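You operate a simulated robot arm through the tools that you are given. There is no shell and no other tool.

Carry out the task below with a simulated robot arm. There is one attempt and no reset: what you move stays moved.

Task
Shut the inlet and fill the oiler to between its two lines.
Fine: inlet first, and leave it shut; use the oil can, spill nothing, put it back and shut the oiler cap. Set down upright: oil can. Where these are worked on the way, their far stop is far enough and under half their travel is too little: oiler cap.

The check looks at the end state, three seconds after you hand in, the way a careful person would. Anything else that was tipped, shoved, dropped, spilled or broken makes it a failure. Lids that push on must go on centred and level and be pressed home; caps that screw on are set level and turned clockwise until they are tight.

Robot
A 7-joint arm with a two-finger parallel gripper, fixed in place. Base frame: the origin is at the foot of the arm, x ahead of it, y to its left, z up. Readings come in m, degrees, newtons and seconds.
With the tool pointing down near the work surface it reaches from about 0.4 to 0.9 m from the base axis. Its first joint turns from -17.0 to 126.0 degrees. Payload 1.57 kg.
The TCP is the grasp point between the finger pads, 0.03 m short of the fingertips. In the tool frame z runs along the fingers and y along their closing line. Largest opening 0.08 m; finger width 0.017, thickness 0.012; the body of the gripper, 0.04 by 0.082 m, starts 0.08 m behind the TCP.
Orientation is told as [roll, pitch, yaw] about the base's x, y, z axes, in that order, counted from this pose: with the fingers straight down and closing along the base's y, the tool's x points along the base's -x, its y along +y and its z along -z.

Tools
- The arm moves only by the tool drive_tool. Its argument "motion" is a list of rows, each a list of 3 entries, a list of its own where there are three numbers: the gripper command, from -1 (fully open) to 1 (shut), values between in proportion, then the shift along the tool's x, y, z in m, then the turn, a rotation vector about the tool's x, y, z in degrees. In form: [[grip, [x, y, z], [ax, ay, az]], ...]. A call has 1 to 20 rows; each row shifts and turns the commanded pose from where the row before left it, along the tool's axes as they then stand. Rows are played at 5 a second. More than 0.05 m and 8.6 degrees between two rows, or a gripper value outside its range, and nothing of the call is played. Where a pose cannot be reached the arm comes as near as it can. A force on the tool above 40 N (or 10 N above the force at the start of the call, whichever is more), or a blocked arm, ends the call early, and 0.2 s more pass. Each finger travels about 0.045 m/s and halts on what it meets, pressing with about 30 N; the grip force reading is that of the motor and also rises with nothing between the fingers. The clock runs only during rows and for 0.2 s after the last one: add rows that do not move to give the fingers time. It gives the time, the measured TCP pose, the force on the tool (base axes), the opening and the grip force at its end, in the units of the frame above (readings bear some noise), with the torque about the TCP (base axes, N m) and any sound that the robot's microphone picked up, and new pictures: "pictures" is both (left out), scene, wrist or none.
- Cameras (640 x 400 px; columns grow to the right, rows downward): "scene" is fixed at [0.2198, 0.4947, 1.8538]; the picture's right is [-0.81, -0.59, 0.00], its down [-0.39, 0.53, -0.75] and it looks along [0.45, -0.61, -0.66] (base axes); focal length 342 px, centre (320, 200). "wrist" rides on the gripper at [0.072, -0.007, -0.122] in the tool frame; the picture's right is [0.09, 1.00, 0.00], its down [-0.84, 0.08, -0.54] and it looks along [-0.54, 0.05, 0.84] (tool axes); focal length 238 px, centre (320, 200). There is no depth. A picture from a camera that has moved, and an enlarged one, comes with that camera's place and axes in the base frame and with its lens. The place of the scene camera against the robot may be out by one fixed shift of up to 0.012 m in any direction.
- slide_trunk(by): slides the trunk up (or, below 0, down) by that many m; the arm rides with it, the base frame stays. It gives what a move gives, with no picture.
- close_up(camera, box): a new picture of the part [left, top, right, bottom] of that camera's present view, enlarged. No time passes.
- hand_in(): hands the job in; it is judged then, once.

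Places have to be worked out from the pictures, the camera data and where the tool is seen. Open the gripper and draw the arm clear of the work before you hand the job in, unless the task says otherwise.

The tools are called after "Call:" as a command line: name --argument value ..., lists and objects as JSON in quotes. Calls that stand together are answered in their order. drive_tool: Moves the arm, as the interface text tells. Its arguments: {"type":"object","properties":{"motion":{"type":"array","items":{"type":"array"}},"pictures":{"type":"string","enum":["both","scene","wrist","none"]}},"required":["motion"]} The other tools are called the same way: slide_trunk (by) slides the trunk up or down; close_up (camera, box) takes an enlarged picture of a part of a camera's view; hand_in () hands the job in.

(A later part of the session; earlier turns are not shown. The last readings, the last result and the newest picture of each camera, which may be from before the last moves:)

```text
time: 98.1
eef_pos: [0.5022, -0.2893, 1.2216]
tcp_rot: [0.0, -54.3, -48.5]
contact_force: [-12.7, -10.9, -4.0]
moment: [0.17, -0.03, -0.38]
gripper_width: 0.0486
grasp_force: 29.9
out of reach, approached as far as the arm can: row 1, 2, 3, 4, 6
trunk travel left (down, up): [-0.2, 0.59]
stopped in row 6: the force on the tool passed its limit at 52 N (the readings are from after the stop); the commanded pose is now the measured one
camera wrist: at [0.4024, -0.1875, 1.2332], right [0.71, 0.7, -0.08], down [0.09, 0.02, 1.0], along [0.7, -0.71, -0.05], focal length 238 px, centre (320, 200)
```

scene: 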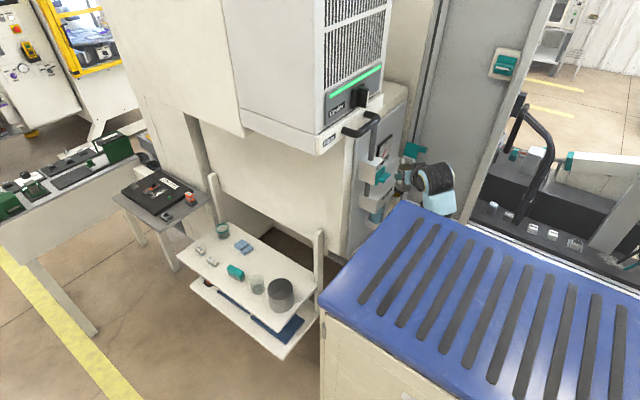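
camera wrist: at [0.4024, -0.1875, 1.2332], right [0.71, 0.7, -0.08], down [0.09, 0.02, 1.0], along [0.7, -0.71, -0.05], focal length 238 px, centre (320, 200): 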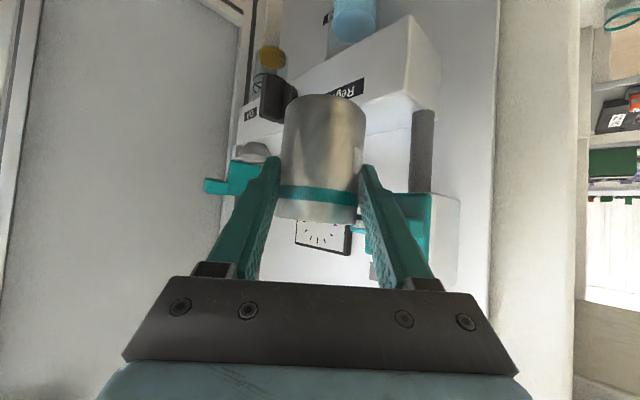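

The +y finger touched the inlet tab because the arm swerved. I back off perpendicular, away from the knob, then retreat horizontally.

Call:
drive_tool --motion '[[1, [0, -0.01, 0], [0, 0, 0]], [1, [0, -0.01, 0], [0, 0, 0]], [1, [0, 0, 0], [0, 0, 0]]]' --pictures "both"

Call:
close_up --camera "scene" --box '[340, 130, 440, 220]'

```text
time: 98.9
eef_pos: [0.4916, -0.2991, 1.2244]
tcp_rot: [-0.2, -54.2, -47.8]
contact_force: [0.6, 0.2, -1.2]
moment: [0.01, 0.0, 0.04]
gripper_width: 0.0484
grasp_force: 30.1
out of reach, approached as far as the arm can: row 2
trunk travel left (down, up): [-0.2, 0.59]
camera wrist: at [0.3908, -0.2001, 1.2363], right [0.7, 0.71, -0.08], down [0.09, 0.02, 1.0], along [0.7, -0.71, -0.05], focal length 238 px, centre (320, 200)
```

scene: 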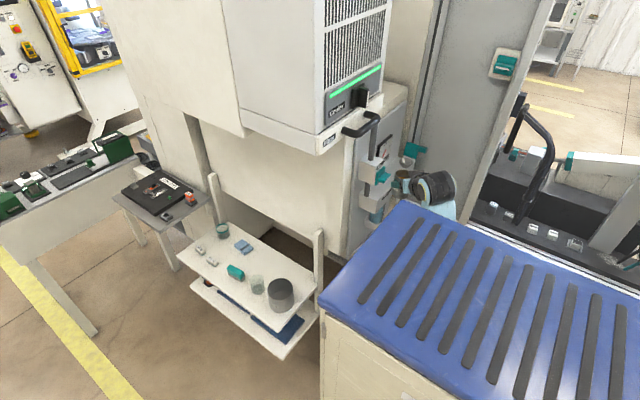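
wrist: 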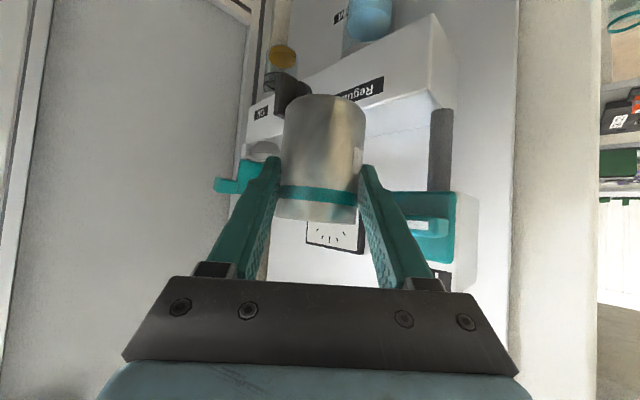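

```text
4.44 times, centred on (390, 175) of scene
camera zoom: at [0.2198, 0.4947, 1.8538], right [-0.81, -0.59, 0.0], down [-0.39, 0.53, -0.75], along [0.45, -0.61, -0.66], focal length 1522 px, centre (9, 311)
```

zoom: 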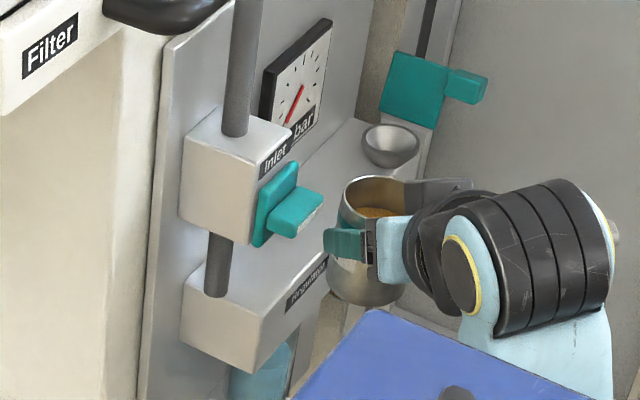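

The inlet tab is still across the pipe and the can is secure. I retreat along the tool's heading.

Call:
drive_tool --motion '[[1, [0.0169, 0, -0.0064], [0, 0, 0]], [1, [0.0169, 0, -0.0064], [0, 0, 0]], [1, [0.0087, 0, -0.0122], [0, 0, 0]], [1, [0, 0, 0], [0, 0, 0]]]' --pictures "wrist"

```text
time: 99.9
eef_pos: [0.4691, -0.2675, 1.2312]
tcp_rot: [-0.1, -54.2, -48.0]
contact_force: [0.8, 0.9, -1.9]
moment: [0.01, 0.02, -0.03]
gripper_width: 0.0487
grasp_force: 30.1
out of reach, approached as far as the arm can: row 1, 2
trunk travel left (down, up): [-0.2, 0.59]
camera wrist: at [0.3685, -0.1676, 1.243], right [0.7, 0.71, -0.08], down [0.09, 0.02, 1.0], along [0.7, -0.71, -0.05], focal length 238 px, centre (320, 200)
```

wrist: 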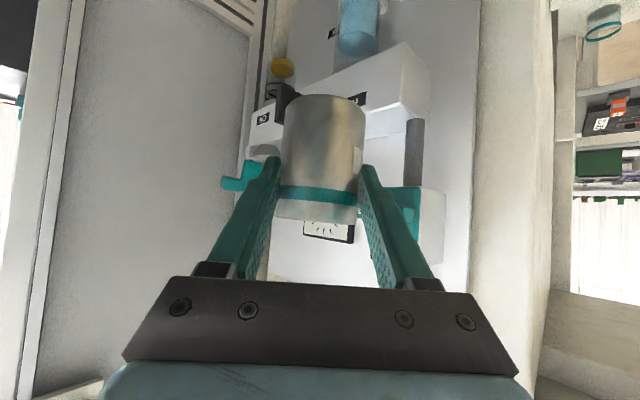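

I continue back: yawing to −6° while shifting to +y, away from the panel.

Call:
drive_tool --motion '[[1, [0.004, 0.009, -0.0054], [-3.41, 0, -2.44]], [1, [0.0077, 0.0176, -0.0108], [-3.41, 0, -2.44]], [1, [0.0077, 0.0176, -0.0108], [-3.41, 0, -2.44]], [1, [0.0077, 0.0176, -0.0108], [-3.41, 0, -2.44]], [1, [0.0077, 0.0176, -0.0108], [-3.41, 0, -2.44]], [1, [0.0035, 0.0211, -0.0049], [-3.41, 0, -2.44]], [1, [0.0035, 0.0211, -0.0049], [-3.41, 0, -2.44]], [1, [0.0035, 0.0211, -0.0049], [-3.41, 0, -2.44]], [1, [0.0035, 0.0211, -0.0049], [-3.41, 0, -2.44]], [1, [0.002, 0.012, -0.003], [-3.41, 0, -2.44]], [1, [0, 0, 0], [0, 0, 0]]]' --pictures "wrist"

```text
time: 102.3
eef_pos: [0.4792, -0.0965, 1.2418]
tcp_rot: [-0.1, -54.3, -6.0]
contact_force: [0.8, -0.3, -1.4]
moment: [0.0, 0.04, 0.05]
gripper_width: 0.0483
grasp_force: 30.3
out of reach, approached as far as the arm can: row 1, 4, 5, 10
trunk travel left (down, up): [-0.2, 0.59]
camera wrist: at [0.3372, -0.0895, 1.2534], right [0.05, 1.0, -0.07], down [0.06, 0.07, 1.0], along [1.0, -0.06, -0.05], focal length 238 px, centre (320, 200)
```

wrist: 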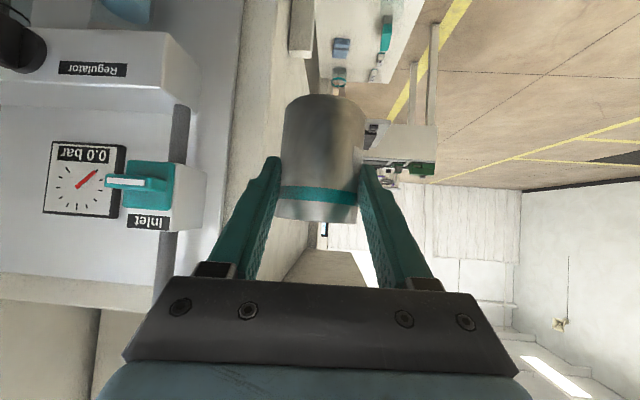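

Good. Now I go forward a little and down to bring the elbow up again, keeping the can level.

Call:
drive_tool --motion '[[1, [-0.0116, 0.012, 0.0162], [0, 0, 0]], [1, [-0.0116, 0.012, 0.0162], [0, 0, 0]], [1, [-0.0116, 0.012, 0.0162], [0, 0, 0]], [1, [-0.0116, 0.0021, 0.0162], [0, 0, 0]], [1, [0.0122, 0, 0.0088], [0, 0, 0]], [1, [0.0204, 0, 0.0146], [0, 0, 0]], [1, [0.0204, 0, 0.0146], [0, 0, 0]], [1, [0.0204, 0, 0.0146], [0, 0, 0]], [1, [0.0204, 0, 0.0146], [0, 0, 0]], [1, [0.0204, 0, 0.0146], [0, 0, 0]], [1, [0, 0, 0], [0, 0, 0]]]' --pictures "both"

```text
time: 104.7
eef_pos: [0.5537, -0.0522, 1.0804]
tcp_rot: [0.1, -54.2, -6.2]
contact_force: [0.4, 0.3, -0.9]
moment: [0.0, 0.04, -0.02]
gripper_width: 0.0483
grasp_force: 29.9
out of reach, approached as far as the arm can: row 1, 2, 3
trunk travel left (down, up): [-0.2, 0.59]
camera wrist: at [0.4107, -0.0459, 1.0916], right [0.05, 1.0, -0.07], down [0.06, 0.07, 1.0], along [1.0, -0.06, -0.05], focal length 238 px, centre (320, 200)
```

scene: 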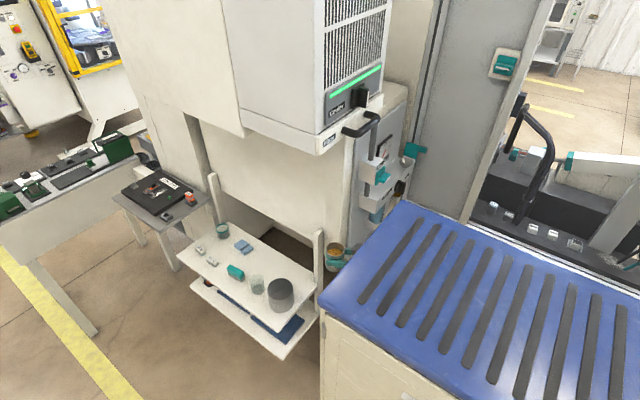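
wrist: 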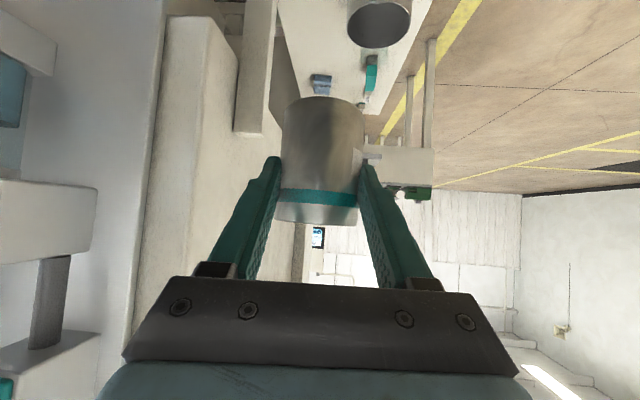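

I lower further and a bit forward (elbow comes up), then raise the trunk.

Call:
drive_tool --motion '[[1, [0.0088, 0.002, 0.0308], [0, 0, 0]], [1, [0.0088, 0.002, 0.0308], [0, 0, 0]], [1, [0.0204, 0, 0.0146], [0, 0, 0]], [1, [0.0204, 0, 0.0146], [0, 0, 0]], [1, [0, 0, 0], [0, 0, 0]]]' --pictures "none"

Call:
slide_trunk --by 0.3

Call:
close_up --camera "scene" --box '[300, 60, 640, 300]'

```text
time: 105.9
eef_pos: [0.5935, -0.055, 0.9811]
tcp_rot: [0.0, -54.1, -6.1]
contact_force: [-0.8, 0.4, -1.6]
moment: [0.03, 0.04, 0.01]
gripper_width: 0.0481
grasp_force: 30.0
trunk travel left (down, up): [-0.2, 0.59]
```

```text
time: 108.9
eef_pos: [0.5933, -0.0533, 1.2813]
tcp_rot: [0.0, -54.3, -6.0]
contact_force: [0.1, -0.3, -1.0]
moment: [-0.02, 0.06, -0.01]
gripper_width: 0.0481
grasp_force: 30.1
trunk travel left (down, up): [-0.5, 0.29]
```

```text
1.67 times, centred on (470, 180) of scene
camera zoom: at [0.2198, 0.4947, 1.8538], right [-0.81, -0.59, 0.0], down [-0.39, 0.53, -0.75], along [0.45, -0.61, -0.66], focal length 571 px, centre (70, 233)
```

zoom: 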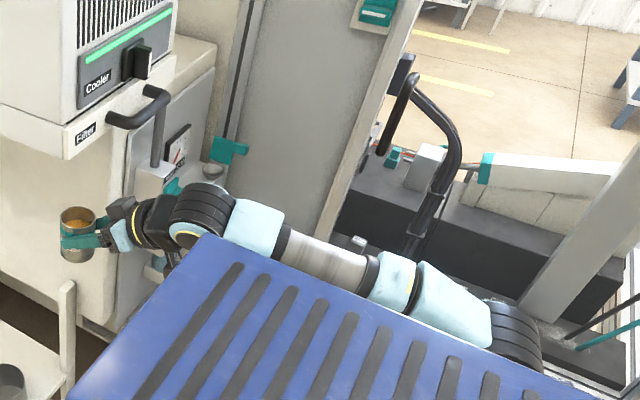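

The arm is now elbow-up with a level forearm (trunk −0.2). I yaw the tool about the wrist toward −y, in two parts, keeping the can level.

Call:
drive_tool --motion '[[1, [-0.0009, -0.0132, 0.0012], [2.9, 0, 2.07]], [1, [-0.0017, -0.0263, 0.0024], [5.77, 0, 4.13]], [1, [-0.0017, -0.0263, 0.0024], [5.77, 0, 4.13]], [1, [-0.0017, -0.0263, 0.0024], [5.77, 0, 4.13]], [1, [-0.0017, -0.0263, 0.0024], [5.77, 0, 4.13]], [1, [0, 0, 0], [0, 0, 0]]]' --pictures "both"

```text
time: 110.3
eef_pos: [0.5678, -0.1713, 1.2816]
tcp_rot: [-0.2, -54.3, -38.0]
contact_force: [-0.6, 0.0, -2.0]
moment: [0.03, 0.04, 0.01]
gripper_width: 0.0483
grasp_force: 29.7
trunk travel left (down, up): [-0.5, 0.29]
camera wrist: at [0.4513, -0.089, 1.2931], right [0.57, 0.82, -0.08], down [0.09, 0.03, 1.0], along [0.82, -0.58, -0.05], focal length 238 px, centre (320, 200)
```

scene: 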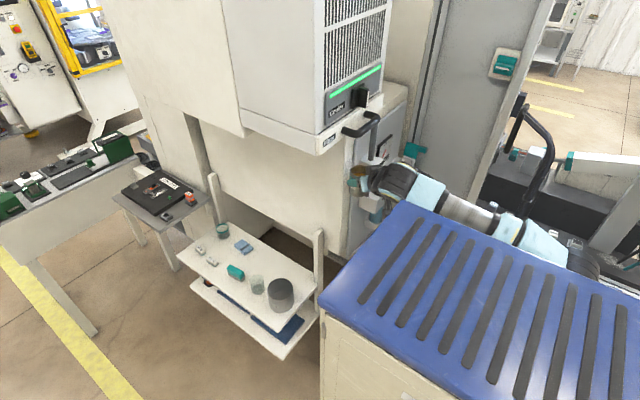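
wrist: 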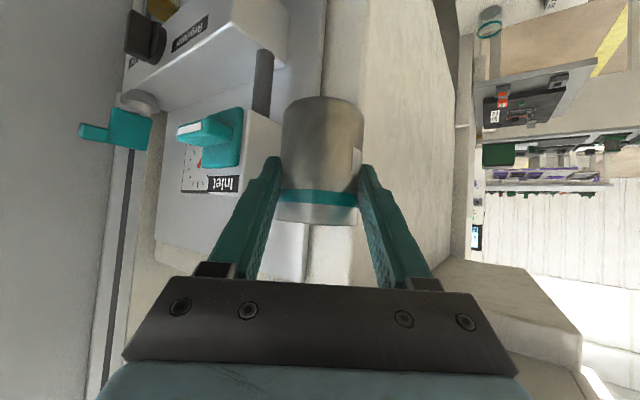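

I raise the trunk 5 cm so the can passes above the inlet tab, then continue yawing.

Call:
slide_trunk --by 0.05

Call:
drive_tool --motion '[[1, [0.0006, -0.0235, -0.001], [5.77, 0, 4.13]], [1, [0.0006, -0.0235, -0.001], [5.77, 0, 4.13]], [1, [0.0006, -0.0235, -0.001], [5.77, 0, 4.13]], [1, [0.0006, -0.0235, -0.001], [5.77, 0, 4.13]], [1, [0.0006, -0.0235, -0.001], [5.77, 0, 4.13]], [1, [0, 0, 0], [0, 0, 0]]]' --pictures "both"

```text
time: 111.2
eef_pos: [0.5686, -0.1692, 1.3308]
tcp_rot: [-0.1, -54.4, -38.0]
contact_force: [0.8, 0.3, -2.7]
moment: [-0.02, -0.02, 0.04]
gripper_width: 0.0481
grasp_force: 29.7
trunk travel left (down, up): [-0.55, 0.24]
```

```text
time: 112.7
eef_pos: [0.4727, -0.2361, 1.3333]
tcp_rot: [-0.3, -54.3, -73.4]
contact_force: [-0.1, -0.6, -1.6]
moment: [0.04, -0.01, -0.02]
gripper_width: 0.0477
grasp_force: 30.2
trunk travel left (down, up): [-0.55, 0.24]
camera wrist: at [0.4247, -0.1037, 1.3439], right [0.94, 0.33, -0.08], down [0.09, -0.02, 1.0], along [0.33, -0.94, -0.05], focal length 238 px, centre (320, 200)
```

scene: 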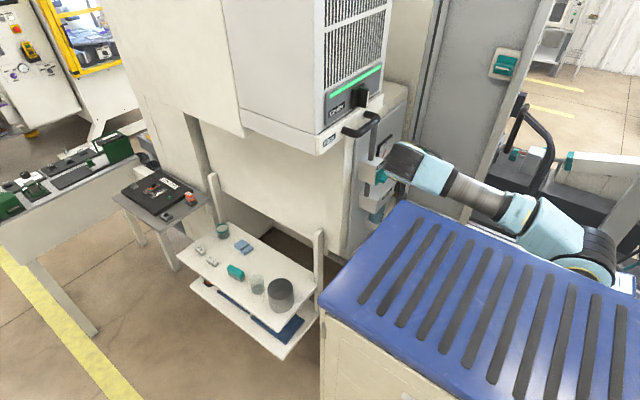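
wrist: 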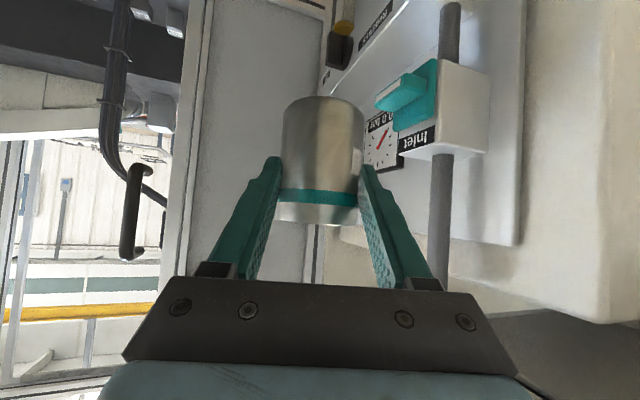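

Elbow-up at the panel now. I move toward −y in front of the panel, past the inlet, and slightly down.

Call:
drive_tool --motion '[[1, [-0.0067, -0.0031, 0.0145], [0, 0, 0]], [1, [-0.0135, -0.0063, 0.0291], [0, 0, 0]], [1, [-0.0135, -0.0063, 0.0291], [0, 0, 0]], [1, [-0.0135, -0.0063, 0.0291], [0, 0, 0]], [1, [-0.0135, -0.0063, 0.0291], [0, 0, 0]], [1, [-0.0067, -0.0031, 0.0145], [0, 0, 0]], [1, [0, 0, 0], [0, 0, 0]]]' --pictures "both"

```text
time: 114.2
eef_pos: [0.4875, -0.3962, 1.3012]
tcp_rot: [-0.3, -54.4, -73.2]
contact_force: [0.6, -0.7, -2.1]
moment: [0.02, 0.0, 0.01]
gripper_width: 0.0481
grasp_force: 30.3
trunk travel left (down, up): [-0.55, 0.24]
camera wrist: at [0.4399, -0.2636, 1.3131], right [0.94, 0.33, -0.08], down [0.09, -0.02, 1.0], along [0.33, -0.94, -0.05], focal length 238 px, centre (320, 200)
```

scene: 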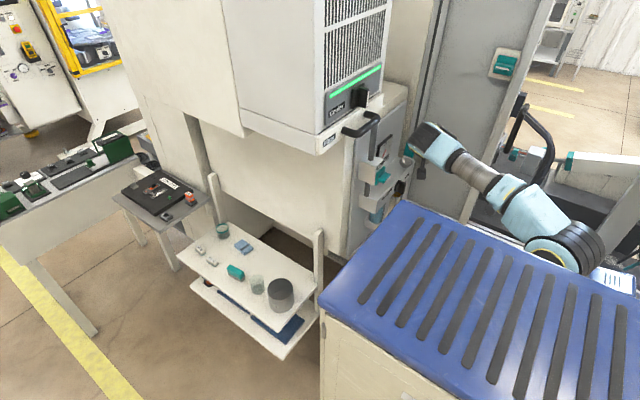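
wrist: 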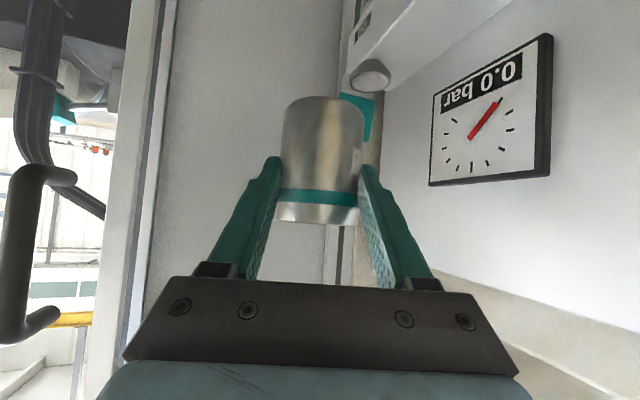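

Funnel and lid are visible from here. I zoom for precise location of the funnel and to see the can in the scene camera.

Call:
close_up --camera "wrist" --box '[300, 0, 420, 140]'

Call:
close_up --camera "scene" --box '[370, 110, 450, 200]'

```text
2.86 times, centred on (360, 70) of wrist
camera zoom: at [0.4399, -0.2636, 1.3131], right [0.94, 0.33, -0.08], down [0.09, -0.02, 1.0], along [0.33, -0.94, -0.05], focal length 681 px, centre (206, 571)
```

zoom: 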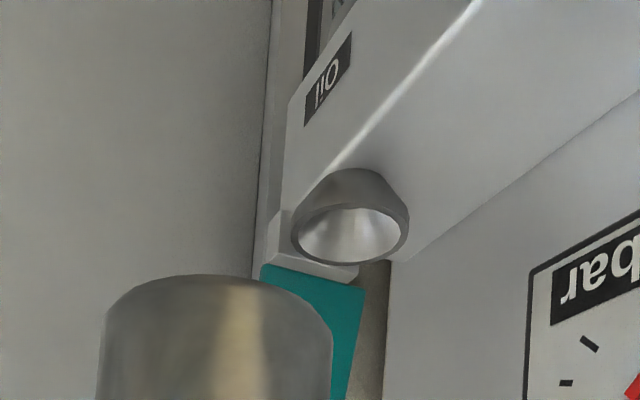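

```text
4.44 times, centred on (410, 155) of scene
camera zoom: at [0.2198, 0.4947, 1.8538], right [-0.81, -0.59, 0.0], down [-0.39, 0.53, -0.75], along [0.45, -0.61, -0.66], focal length 1522 px, centre (-80, 400)
```

zoom: 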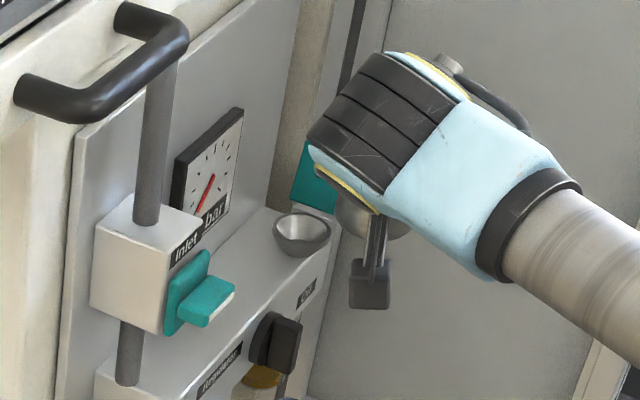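

Funnel rim centre triangulates consistently to (0.5715, −0.497, 1.160). I zoom on the held can and fingers to pin down where the can's axis and lip are relative to the tool.

Call:
close_up --camera "wrist" --box '[260, 150, 385, 230]'

Call:
close_up --camera "wrist" --box '[260, 80, 385, 160]'

```text
5.00 times, centred on (322, 190) of wrist
camera zoom: at [0.4399, -0.2636, 1.3131], right [0.94, 0.33, -0.08], down [0.09, -0.02, 1.0], along [0.33, -0.94, -0.05], focal length 1192 px, centre (308, 250)
```

zoom: 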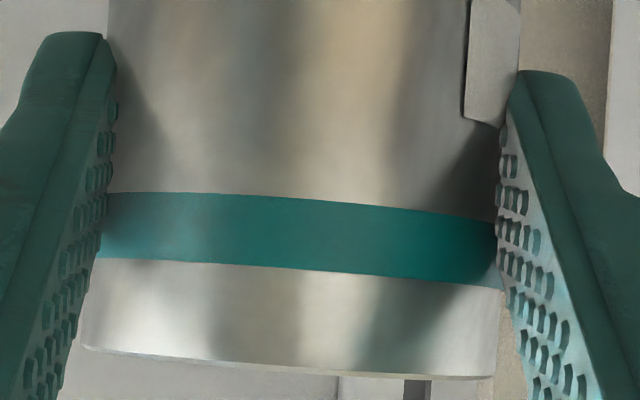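

```text
5.00 times, centred on (322, 120) of wrist
camera zoom: at [0.4399, -0.2636, 1.3131], right [0.94, 0.33, -0.08], down [0.09, -0.02, 1.0], along [0.33, -0.94, -0.05], focal length 1192 px, centre (308, 600)
```

zoom: 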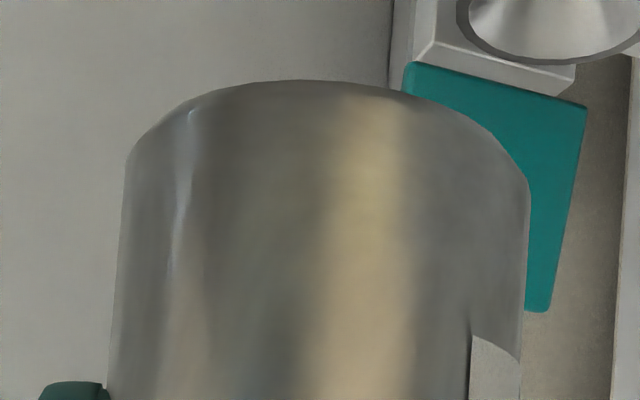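

Estimated can geometry: axis ~11 mm ahead of the TCP, rim ~18 mm above it, radius ~26.5 mm. I move to the pre-pour pose: heading −50°, TCP ≈ (0.546, −0.466, 1.27), still upright.

Call:
drive_tool --motion '[[1, [-0.0034, 0.002, 0.0113], [-3.12, 0, -2.23]], [1, [-0.0067, 0.0042, 0.0227], [-6.24, 0, -4.46]], [1, [-0.0067, 0.0042, 0.0227], [-6.24, 0, -4.46]], [1, [-0.0067, 0.0042, 0.0227], [-3.12, 0, -2.23]], [1, [-0.0034, 0.0021, 0.0113], [0, 0, 0]], [1, [0, 0, 0], [0, 0, 0]]]' --pictures "both"

Call:
close_up --camera "scene" --box '[370, 110, 450, 200]'

```text
time: 115.7
eef_pos: [0.5449, -0.4661, 1.2709]
tcp_rot: [-0.2, -54.3, -50.3]
contact_force: [0.0, -0.2, -1.1]
moment: [0.05, 0.01, 0.0]
gripper_width: 0.0479
grasp_force: 29.6
trunk travel left (down, up): [-0.55, 0.24]
camera wrist: at [0.4475, -0.3627, 1.2828], right [0.73, 0.68, -0.08], down [0.09, 0.01, 1.0], along [0.67, -0.74, -0.05], focal length 238 px, centre (320, 200)
```

scene: 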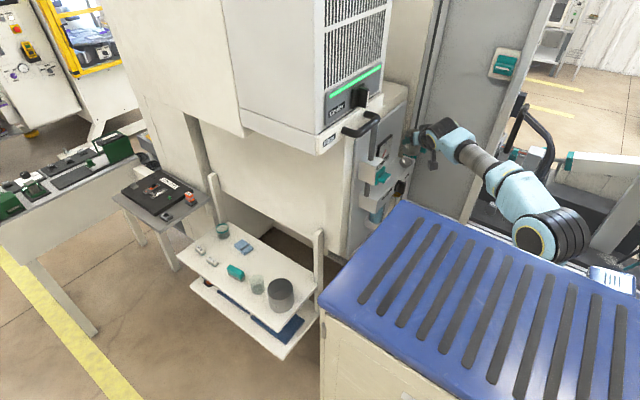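
wrist: 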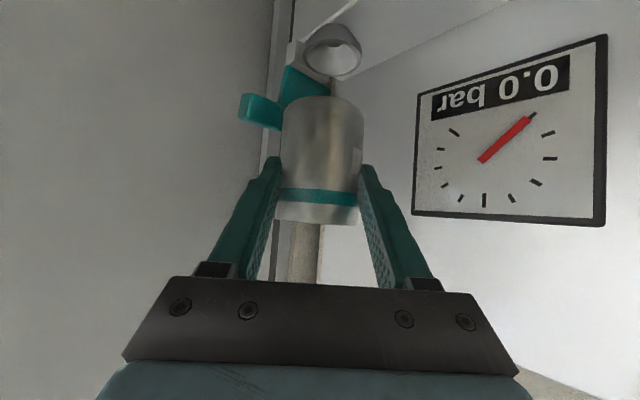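

```text
4.44 times, centred on (410, 155) of scene
camera zoom: at [0.2198, 0.4947, 1.8538], right [-0.81, -0.59, 0.0], down [-0.39, 0.53, -0.75], along [0.45, -0.61, -0.66], focal length 1522 px, centre (-80, 400)
```

zoom: 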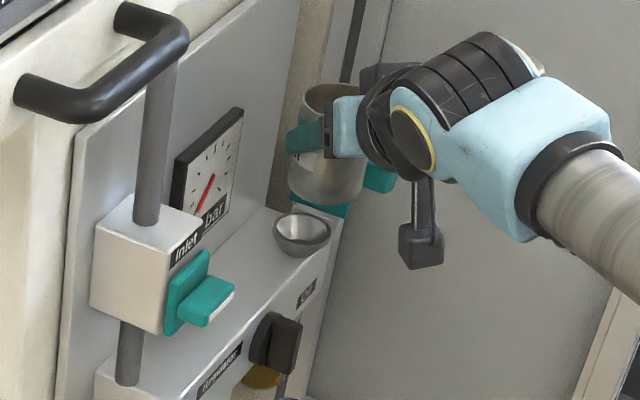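

Aligned with the funnel (lateral error <1 mm). I tilt slowly to 30° while lowering to z ≈ 1.23, which should still be short of pouring.

Call:
drive_tool --motion '[[1, [0.0016, 0, 0.0012], [0, 4, 0]], [1, [0.0023, 0, 0.0019], [0, 4, 0]], [1, [0.0029, 0, 0.0028], [0, 4, 0]], [1, [0.0034, 0, 0.0037], [0, 4, 0]], [1, [0.0037, 0, 0.0047], [0, 4, 0]], [1, [0.0039, 0, 0.0058], [0, 4, 0]], [1, [0.003, 0, 0.0052], [0, 3, 0]], [1, [0.0028, 0, 0.0053], [0, 3, 0]], [1, [0, 0, 0], [0, 0, 0]]]' --pictures "both"

Call:
close_up --camera "scene" --box '[370, 110, 450, 200]'

Call:
close_up --camera "wrist" --box '[240, 40, 400, 240]'

```text
time: 117.7
eef_pos: [0.5444, -0.4674, 1.2342]
tcp_rot: [0.0, -24.8, -50.5]
contact_force: [5.0, -4.4, 22.0]
moment: [-0.53, -0.52, 0.02]
gripper_width: 0.0482
grasp_force: 30.2
trunk travel left (down, up): [-0.55, 0.24]
camera wrist: at [0.4632, -0.3823, 1.3144], right [0.71, 0.7, -0.04], down [0.4, -0.36, 0.84], along [0.57, -0.62, -0.54], focal length 238 px, centre (320, 200)
```

scene: 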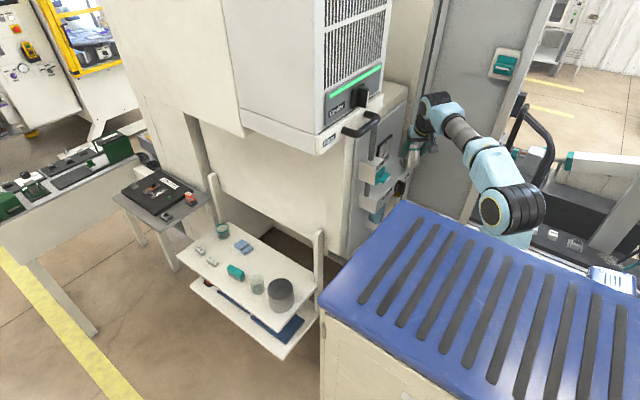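
wrist: 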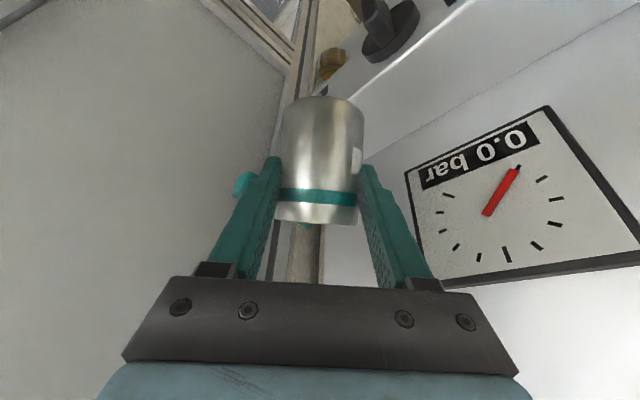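

```text
4.44 times, centred on (410, 155) of scene
camera zoom: at [0.2198, 0.4947, 1.8538], right [-0.81, -0.59, 0.0], down [-0.39, 0.53, -0.75], along [0.45, -0.61, -0.66], focal length 1522 px, centre (-80, 400)
```

zoom: 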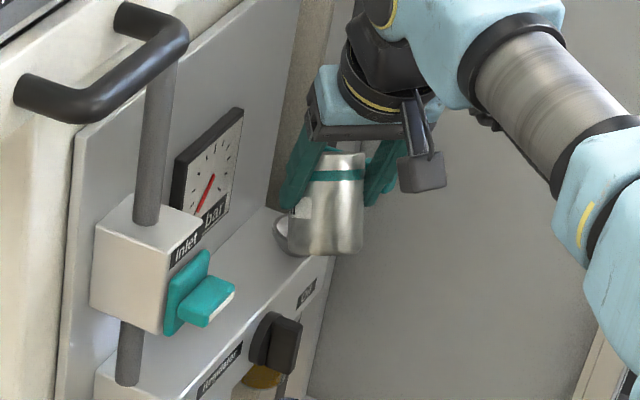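

```text
2.00 times, centred on (320, 140) of wrist
camera zoom: at [0.4632, -0.3823, 1.3144], right [0.71, 0.7, -0.04], down [0.4, -0.36, 0.84], along [0.57, -0.62, -0.54], focal length 477 px, centre (320, 320)
```

zoom: 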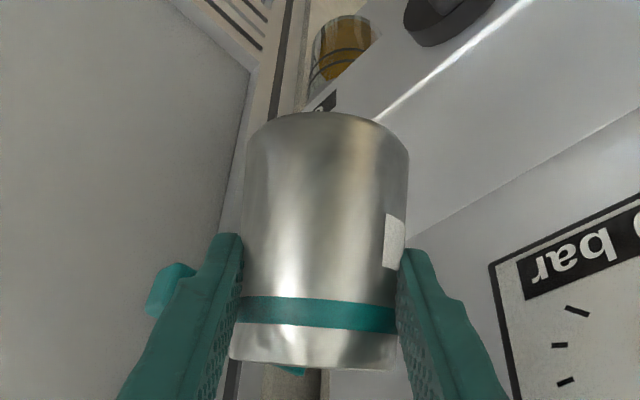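

The can's lower edge touched the funnel rim (22 N up). I raise it 2 cm at once and re-check the geometry.

Call:
drive_tool --motion '[[1, [-0.0042, 0, -0.0091], [0, 0, 0]], [1, [-0.0042, 0, -0.0091], [0, 0, 0]], [1, [0, 0, 0], [0, 0, 0]]]' --pictures "both"

Call:
close_up --camera "scene" --box '[370, 120, 450, 190]'

Call:
close_up --camera "wrist" --box '[240, 40, 400, 240]'

```text
time: 118.5
eef_pos: [0.5438, -0.4667, 1.252]
tcp_rot: [-0.1, -24.1, -50.4]
contact_force: [0.5, -0.1, -1.0]
moment: [0.04, 0.01, 0.03]
gripper_width: 0.0477
grasp_force: 29.7
trunk travel left (down, up): [-0.55, 0.24]
camera wrist: at [0.4634, -0.382, 1.3321], right [0.71, 0.7, -0.04], down [0.41, -0.37, 0.84], along [0.57, -0.61, -0.55], focal length 238 px, centre (320, 200)
```

scene: 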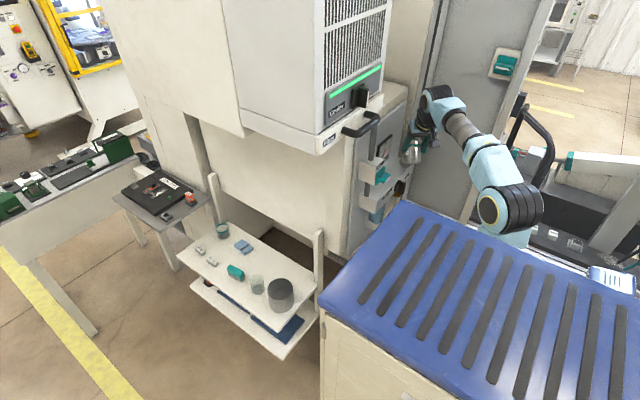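
wrist: 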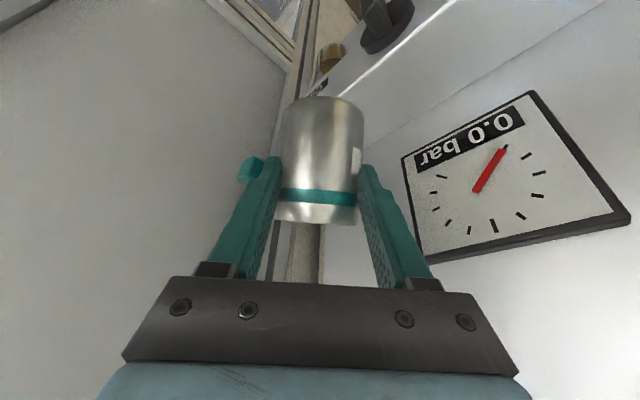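

```text
5.71 times, centred on (410, 155) of scene
camera zoom: at [0.2198, 0.4947, 1.8538], right [-0.81, -0.59, 0.0], down [-0.39, 0.53, -0.75], along [0.45, -0.61, -0.66], focal length 1956 px, centre (-194, 457)
```

zoom: 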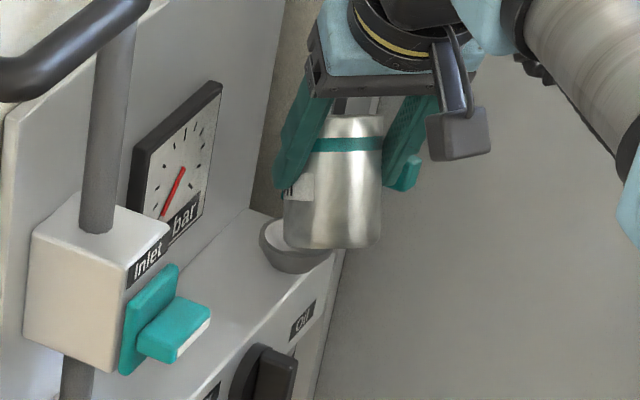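

```text
2.00 times, centred on (320, 140) of wrist
camera zoom: at [0.4634, -0.382, 1.3321], right [0.71, 0.7, -0.04], down [0.41, -0.37, 0.84], along [0.57, -0.61, -0.55], focal length 477 px, centre (320, 320)
```

zoom: 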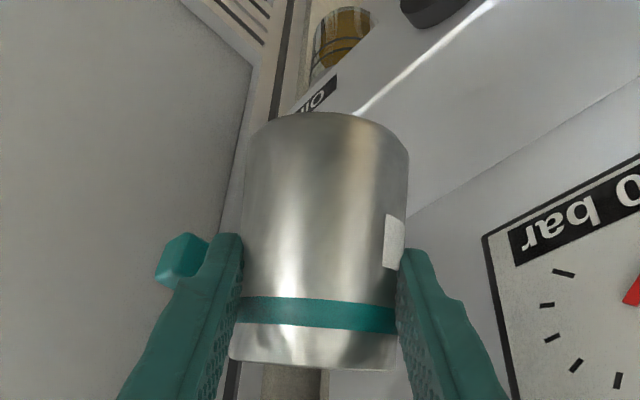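

The grip is unchanged and force is back to normal. The contact tells me the can axis is ~17 mm ahead of the TCP (radius ~28 mm), so I shift back 11 mm along the heading and come down to pouring height at 30° tilt.

Call:
drive_tool --motion '[[1, [0.005, 0, -0.0022], [0, 0, 0]], [1, [0.005, 0, -0.0022], [0, 0, 0]], [1, [0.0041, 0, 0.0091], [0, 0, 0]], [1, [0.0041, 0, 0.0091], [0, 0, 0]], [1, [0.0041, 0, 0.0091], [0, 0, 0]], [1, [0, 0, 0], [0, 0, 0]]]' --pictures "both"

Call:
close_up --camera "scene" --box '[370, 120, 450, 190]'

Call:
close_up --camera "wrist" --box '[290, 20, 370, 90]'

```text
time: 119.8
eef_pos: [0.5348, -0.4584, 1.2222]
tcp_rot: [-0.2, -24.3, -50.4]
contact_force: [-9.2, 3.0, 7.9]
moment: [0.07, 0.4, -0.05]
gripper_width: 0.048
grasp_force: 29.6
trunk travel left (down, up): [-0.55, 0.24]
camera wrist: at [0.4549, -0.3738, 1.3038], right [0.72, 0.7, -0.04], down [0.4, -0.37, 0.84], along [0.57, -0.62, -0.54], focal length 238 px, centre (320, 200)
```

scene: 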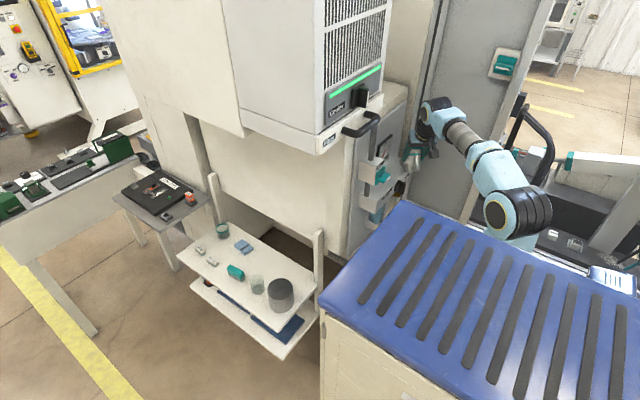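
wrist: 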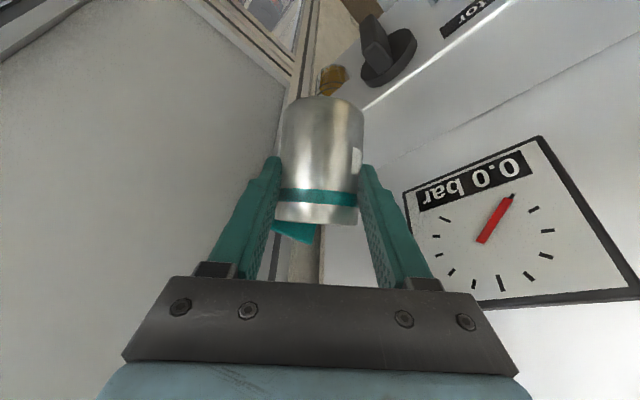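

```text
5.71 times, centred on (410, 155) of scene
camera zoom: at [0.2198, 0.4947, 1.8538], right [-0.81, -0.59, 0.0], down [-0.39, 0.53, -0.75], along [0.45, -0.61, -0.66], focal length 1956 px, centre (-194, 457)
```

zoom: 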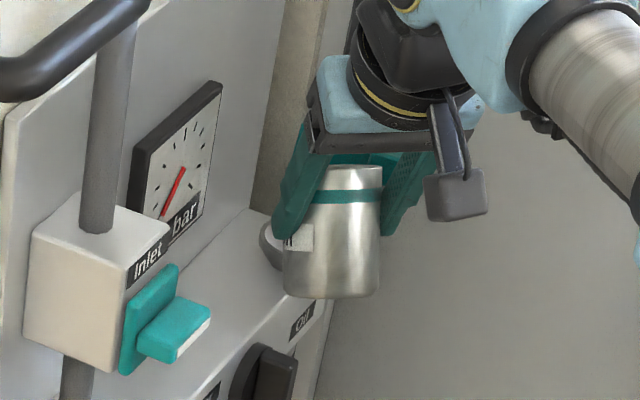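

```text
5.71 times, centred on (330, 55) of wrist
camera zoom: at [0.4549, -0.3738, 1.3038], right [0.72, 0.7, -0.04], down [0.4, -0.37, 0.84], along [0.57, -0.62, -0.54], focal length 1362 px, centre (263, 1029)
```

zoom: 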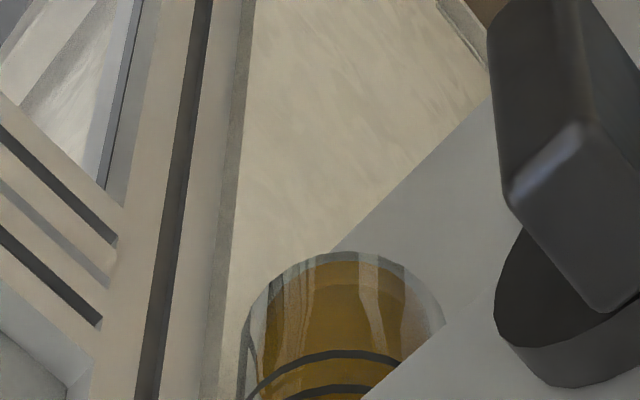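

Contact again, so the can reaches further forward than I modelled (front wall ≈ 50 mm ahead of the TCP). I raise 1.2 cm and move back 4 mm along the heading.

Call:
drive_tool --motion '[[1, [-0.0025, 0, -0.0055], [0, 0, 0]], [1, [-0.0025, 0, -0.0055], [0, 0, 0]], [1, [0.0036, 0, -0.0016], [0, 0, 0]], [1, [0, 0, 0], [0, 0, 0]]]' --pictures "wrist"

Call:
close_up --camera "scene" --box '[385, 130, 435, 180]'

Call:
close_up --camera "wrist" --box '[300, 20, 370, 110]'

```text
time: 120.8
eef_pos: [0.5345, -0.4549, 1.2336]
tcp_rot: [-0.2, -24.3, -50.5]
contact_force: [-0.8, -0.4, -1.1]
moment: [-0.04, 0.04, 0.01]
gripper_width: 0.0482
grasp_force: 29.5
trunk travel left (down, up): [-0.55, 0.24]
camera wrist: at [0.4542, -0.371, 1.3144], right [0.71, 0.7, -0.04], down [0.4, -0.37, 0.84], along [0.57, -0.61, -0.54], focal length 238 px, centre (320, 200)
```

wrist: 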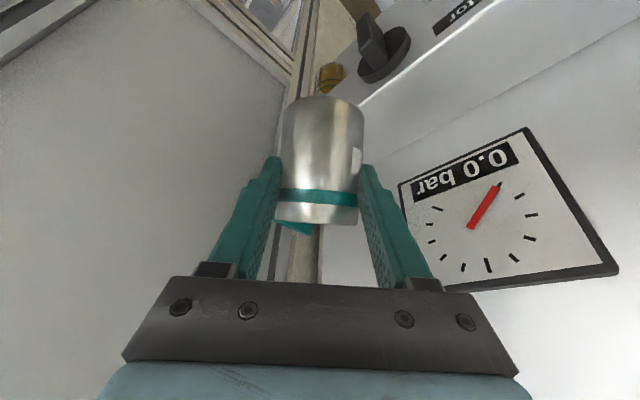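

```text
8.00 times, centred on (410, 155) of scene
camera zoom: at [0.2198, 0.4947, 1.8538], right [-0.81, -0.59, 0.0], down [-0.39, 0.53, -0.75], along [0.45, -0.61, -0.66], focal length 2739 px, centre (-400, 560)
```

zoom: 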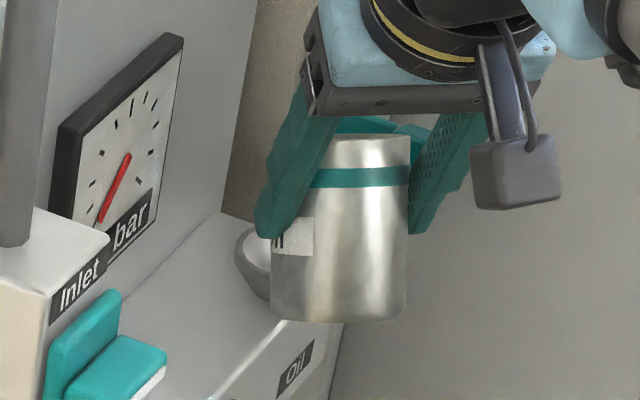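

```text
4.44 times, centred on (335, 65) of wrist
camera zoom: at [0.4542, -0.371, 1.3144], right [0.71, 0.7, -0.04], down [0.4, -0.37, 0.84], along [0.57, -0.61, -0.54], focal length 1059 px, centre (253, 800)
```

zoom: 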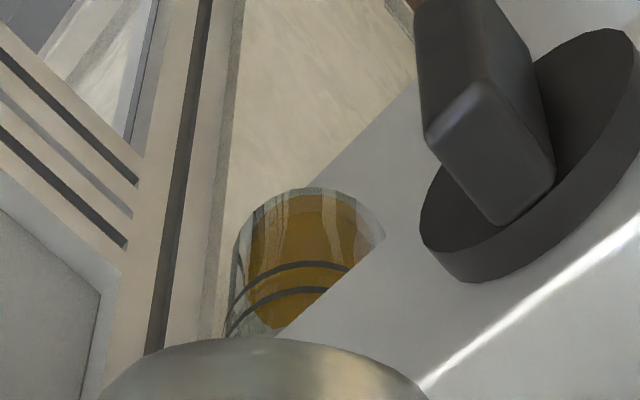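

Clear again. The scene view suggests the can is ~4 mm right of the funnel, so I shift 3 mm left and tilt slowly to 40°, then look.

Call:
drive_tool --motion '[[1, [0, 0.003, 0], [0, 0, 0]], [1, [0, 0, 0], [0, 2.5, 0]], [1, [0, 0, 0], [0, 2.5, 0]], [1, [0, 0, 0], [0, 2.5, 0]], [1, [0, 0, 0], [0, 2.5, 0]], [1, [0, 0, 0], [0, 0, 0]], [1, [0, 0, 0], [0, 0, 0]]]' --pictures "wrist"

Call:
close_up --camera "scene" --box '[385, 130, 435, 180]'

Call:
close_up --camera "wrist" --box '[290, 0, 390, 110]'

```text
time: 122.5
eef_pos: [0.536, -0.4534, 1.2333]
tcp_rot: [0.0, -14.4, -50.4]
contact_force: [0.4, 0.8, -1.7]
moment: [0.01, 0.02, -0.03]
gripper_width: 0.0481
grasp_force: 29.7
trunk travel left (down, up): [-0.55, 0.24]
camera wrist: at [0.4664, -0.3814, 1.3335], right [0.71, 0.7, -0.02], down [0.49, -0.47, 0.73], along [0.5, -0.53, -0.68], focal length 238 px, centre (320, 200)
```

wrist: 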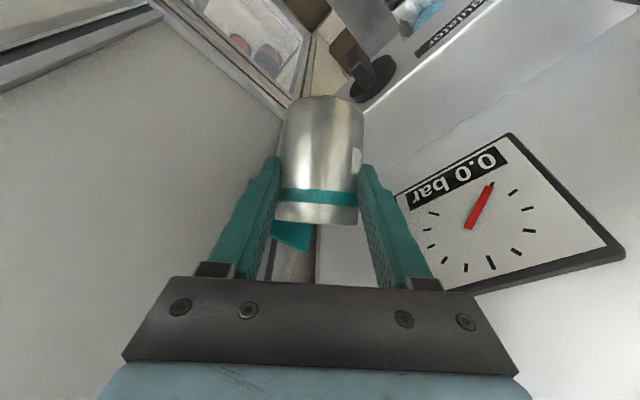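

```text
8.00 times, centred on (410, 155) of scene
camera zoom: at [0.2198, 0.4947, 1.8538], right [-0.81, -0.59, 0.0], down [-0.39, 0.53, -0.75], along [0.45, -0.61, -0.66], focal length 2739 px, centre (-400, 560)
```

zoom: 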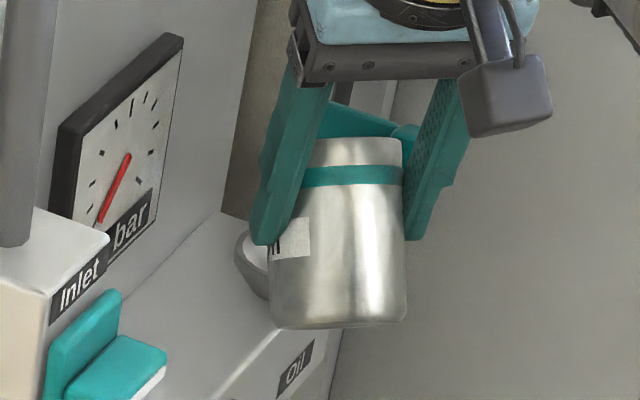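

```text
3.64 times, centred on (340, 55) of wrist
camera zoom: at [0.4664, -0.3814, 1.3335], right [0.71, 0.7, -0.02], down [0.49, -0.47, 0.73], along [0.5, -0.53, -0.68], focal length 867 px, centre (247, 727)
```

zoom: 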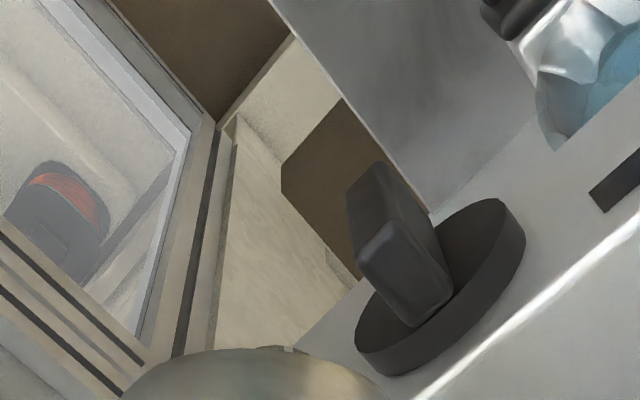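

No contact at 40°. I tilt to 46°, hold briefly, then tilt back to 30° to inspect the bowl.

Call:
drive_tool --motion '[[1, [0, 0, 0], [0, 3, 0]], [1, [0, 0, 0], [0, 3, 0]], [1, [0, 0, 0], [0, 0, 0]], [1, [0, 0, 0], [0, 0, 0]], [1, [0, 0, 0], [0, 0, 0]], [1, [0, 0, 0], [0, 0, 0]], [1, [0, 0, 0], [0, -5, 0]], [1, [0, 0, 0], [0, -5, 0]], [1, [0, 0, 0], [0, -6, 0]], [1, [0, 0, 0], [0, 0, 0]]]' --pictures "wrist"

Call:
close_up --camera "wrist" --box '[300, 20, 370, 110]'

Call:
close_up --camera "scene" --box '[385, 130, 435, 200]'

```text
time: 124.7
eef_pos: [0.5378, -0.4533, 1.2344]
tcp_rot: [-0.1, -24.4, -50.5]
contact_force: [-0.3, 0.3, -1.3]
moment: [-0.01, 0.04, 0.02]
gripper_width: 0.0482
grasp_force: 30.5
trunk travel left (down, up): [-0.55, 0.24]
camera wrist: at [0.457, -0.3692, 1.3141], right [0.71, 0.7, -0.04], down [0.4, -0.37, 0.84], along [0.57, -0.62, -0.54], focal length 238 px, centre (320, 200)
```

wrist: 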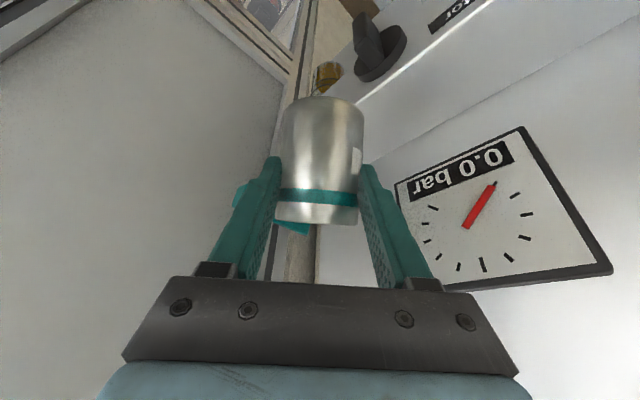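

```text
4.44 times, centred on (335, 65) of wrist
camera zoom: at [0.457, -0.3692, 1.3141], right [0.71, 0.7, -0.04], down [0.4, -0.37, 0.84], along [0.57, -0.62, -0.54], focal length 1059 px, centre (253, 800)
```

zoom: 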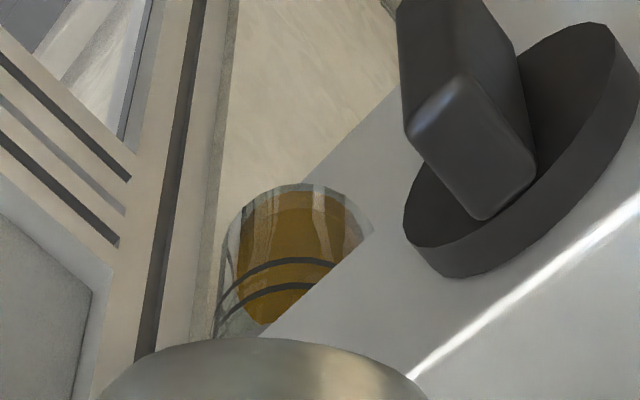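

```text
5.71 times, centred on (410, 165) of scene
camera zoom: at [0.2198, 0.4947, 1.8538], right [-0.81, -0.59, 0.0], down [-0.39, 0.53, -0.75], along [0.45, -0.61, -0.66], focal length 1956 px, centre (-194, 400)
```

zoom: 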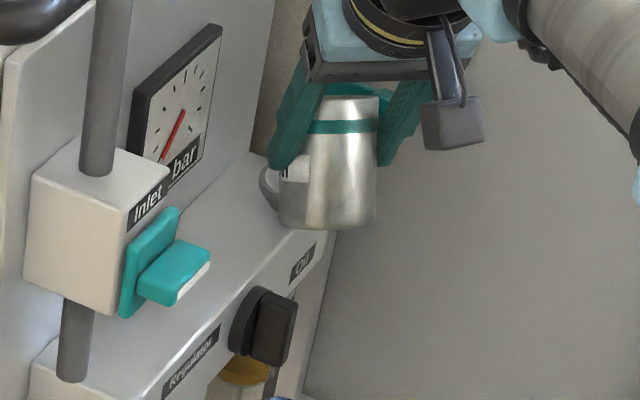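

No clear change yet at 46°. I go to 52° with a small forward compensation, hold, and return to 30° to inspect.

Call:
drive_tool --motion '[[1, [0, 0, 0], [0, 5, 0]], [1, [0, 0, 0], [0, 5, 0]], [1, [-0.002, 0, 0], [0, 4, 0]], [1, [-0.002, 0, 0], [0, 4, 0]], [1, [0, 0, 0], [0, 4, 0]], [1, [0, 0, 0], [0, 0, 0]], [1, [0, 0, 0], [0, 0, 0]], [1, [0, 0, 0], [0, 0, 0]], [1, [0.002, 0, 0], [0, -6, 0]], [1, [0.002, 0, 0], [0, -8, 0]], [1, [0, 0, 0], [0, -8, 0]], [1, [0, 0, 0], [0, 0, 0]]]' --pictures "wrist"

Call:
close_up --camera "wrist" --box '[300, 20, 370, 110]'

Call:
close_up --camera "scene" --box '[380, 150, 430, 220]'

```text
time: 127.2
eef_pos: [0.5369, -0.454, 1.2341]
tcp_rot: [-0.1, -24.4, -50.4]
contact_force: [-0.2, -0.8, -1.7]
moment: [0.0, -0.01, 0.01]
gripper_width: 0.0481
grasp_force: 29.8
trunk travel left (down, up): [-0.55, 0.24]
camera wrist: at [0.4567, -0.369, 1.3145], right [0.71, 0.7, -0.04], down [0.4, -0.37, 0.84], along [0.57, -0.62, -0.54], focal length 238 px, centre (320, 200)
```

wrist: 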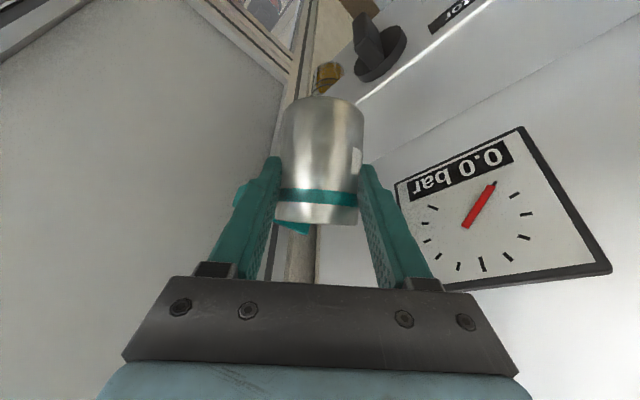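

```text
4.44 times, centred on (335, 65) of wrist
camera zoom: at [0.4567, -0.369, 1.3145], right [0.71, 0.7, -0.04], down [0.4, -0.37, 0.84], along [0.57, -0.62, -0.54], focal length 1059 px, centre (253, 800)
```

zoom: 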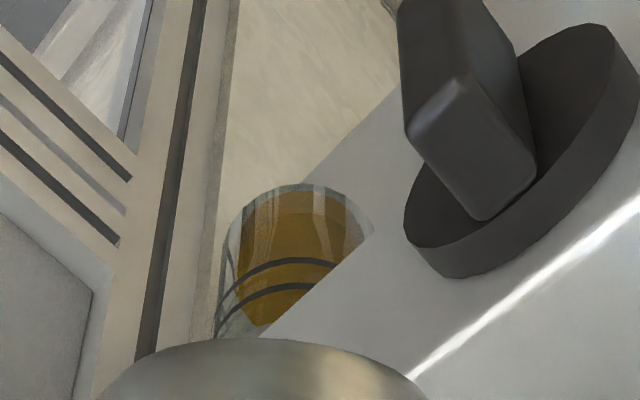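

```text
5.71 times, centred on (405, 185) of scene
camera zoom: at [0.2198, 0.4947, 1.8538], right [-0.81, -0.59, 0.0], down [-0.39, 0.53, -0.75], along [0.45, -0.61, -0.66], focal length 1956 px, centre (-166, 286)
```

zoom: 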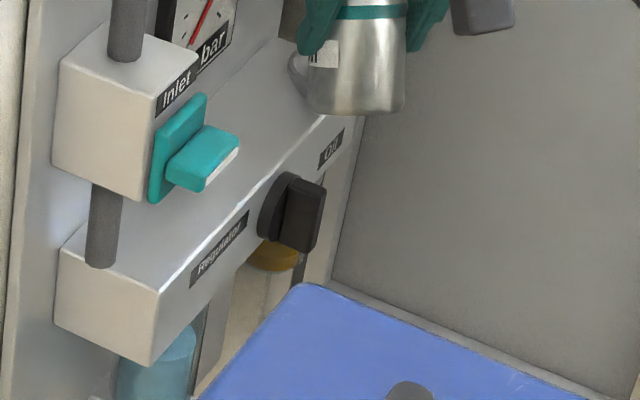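

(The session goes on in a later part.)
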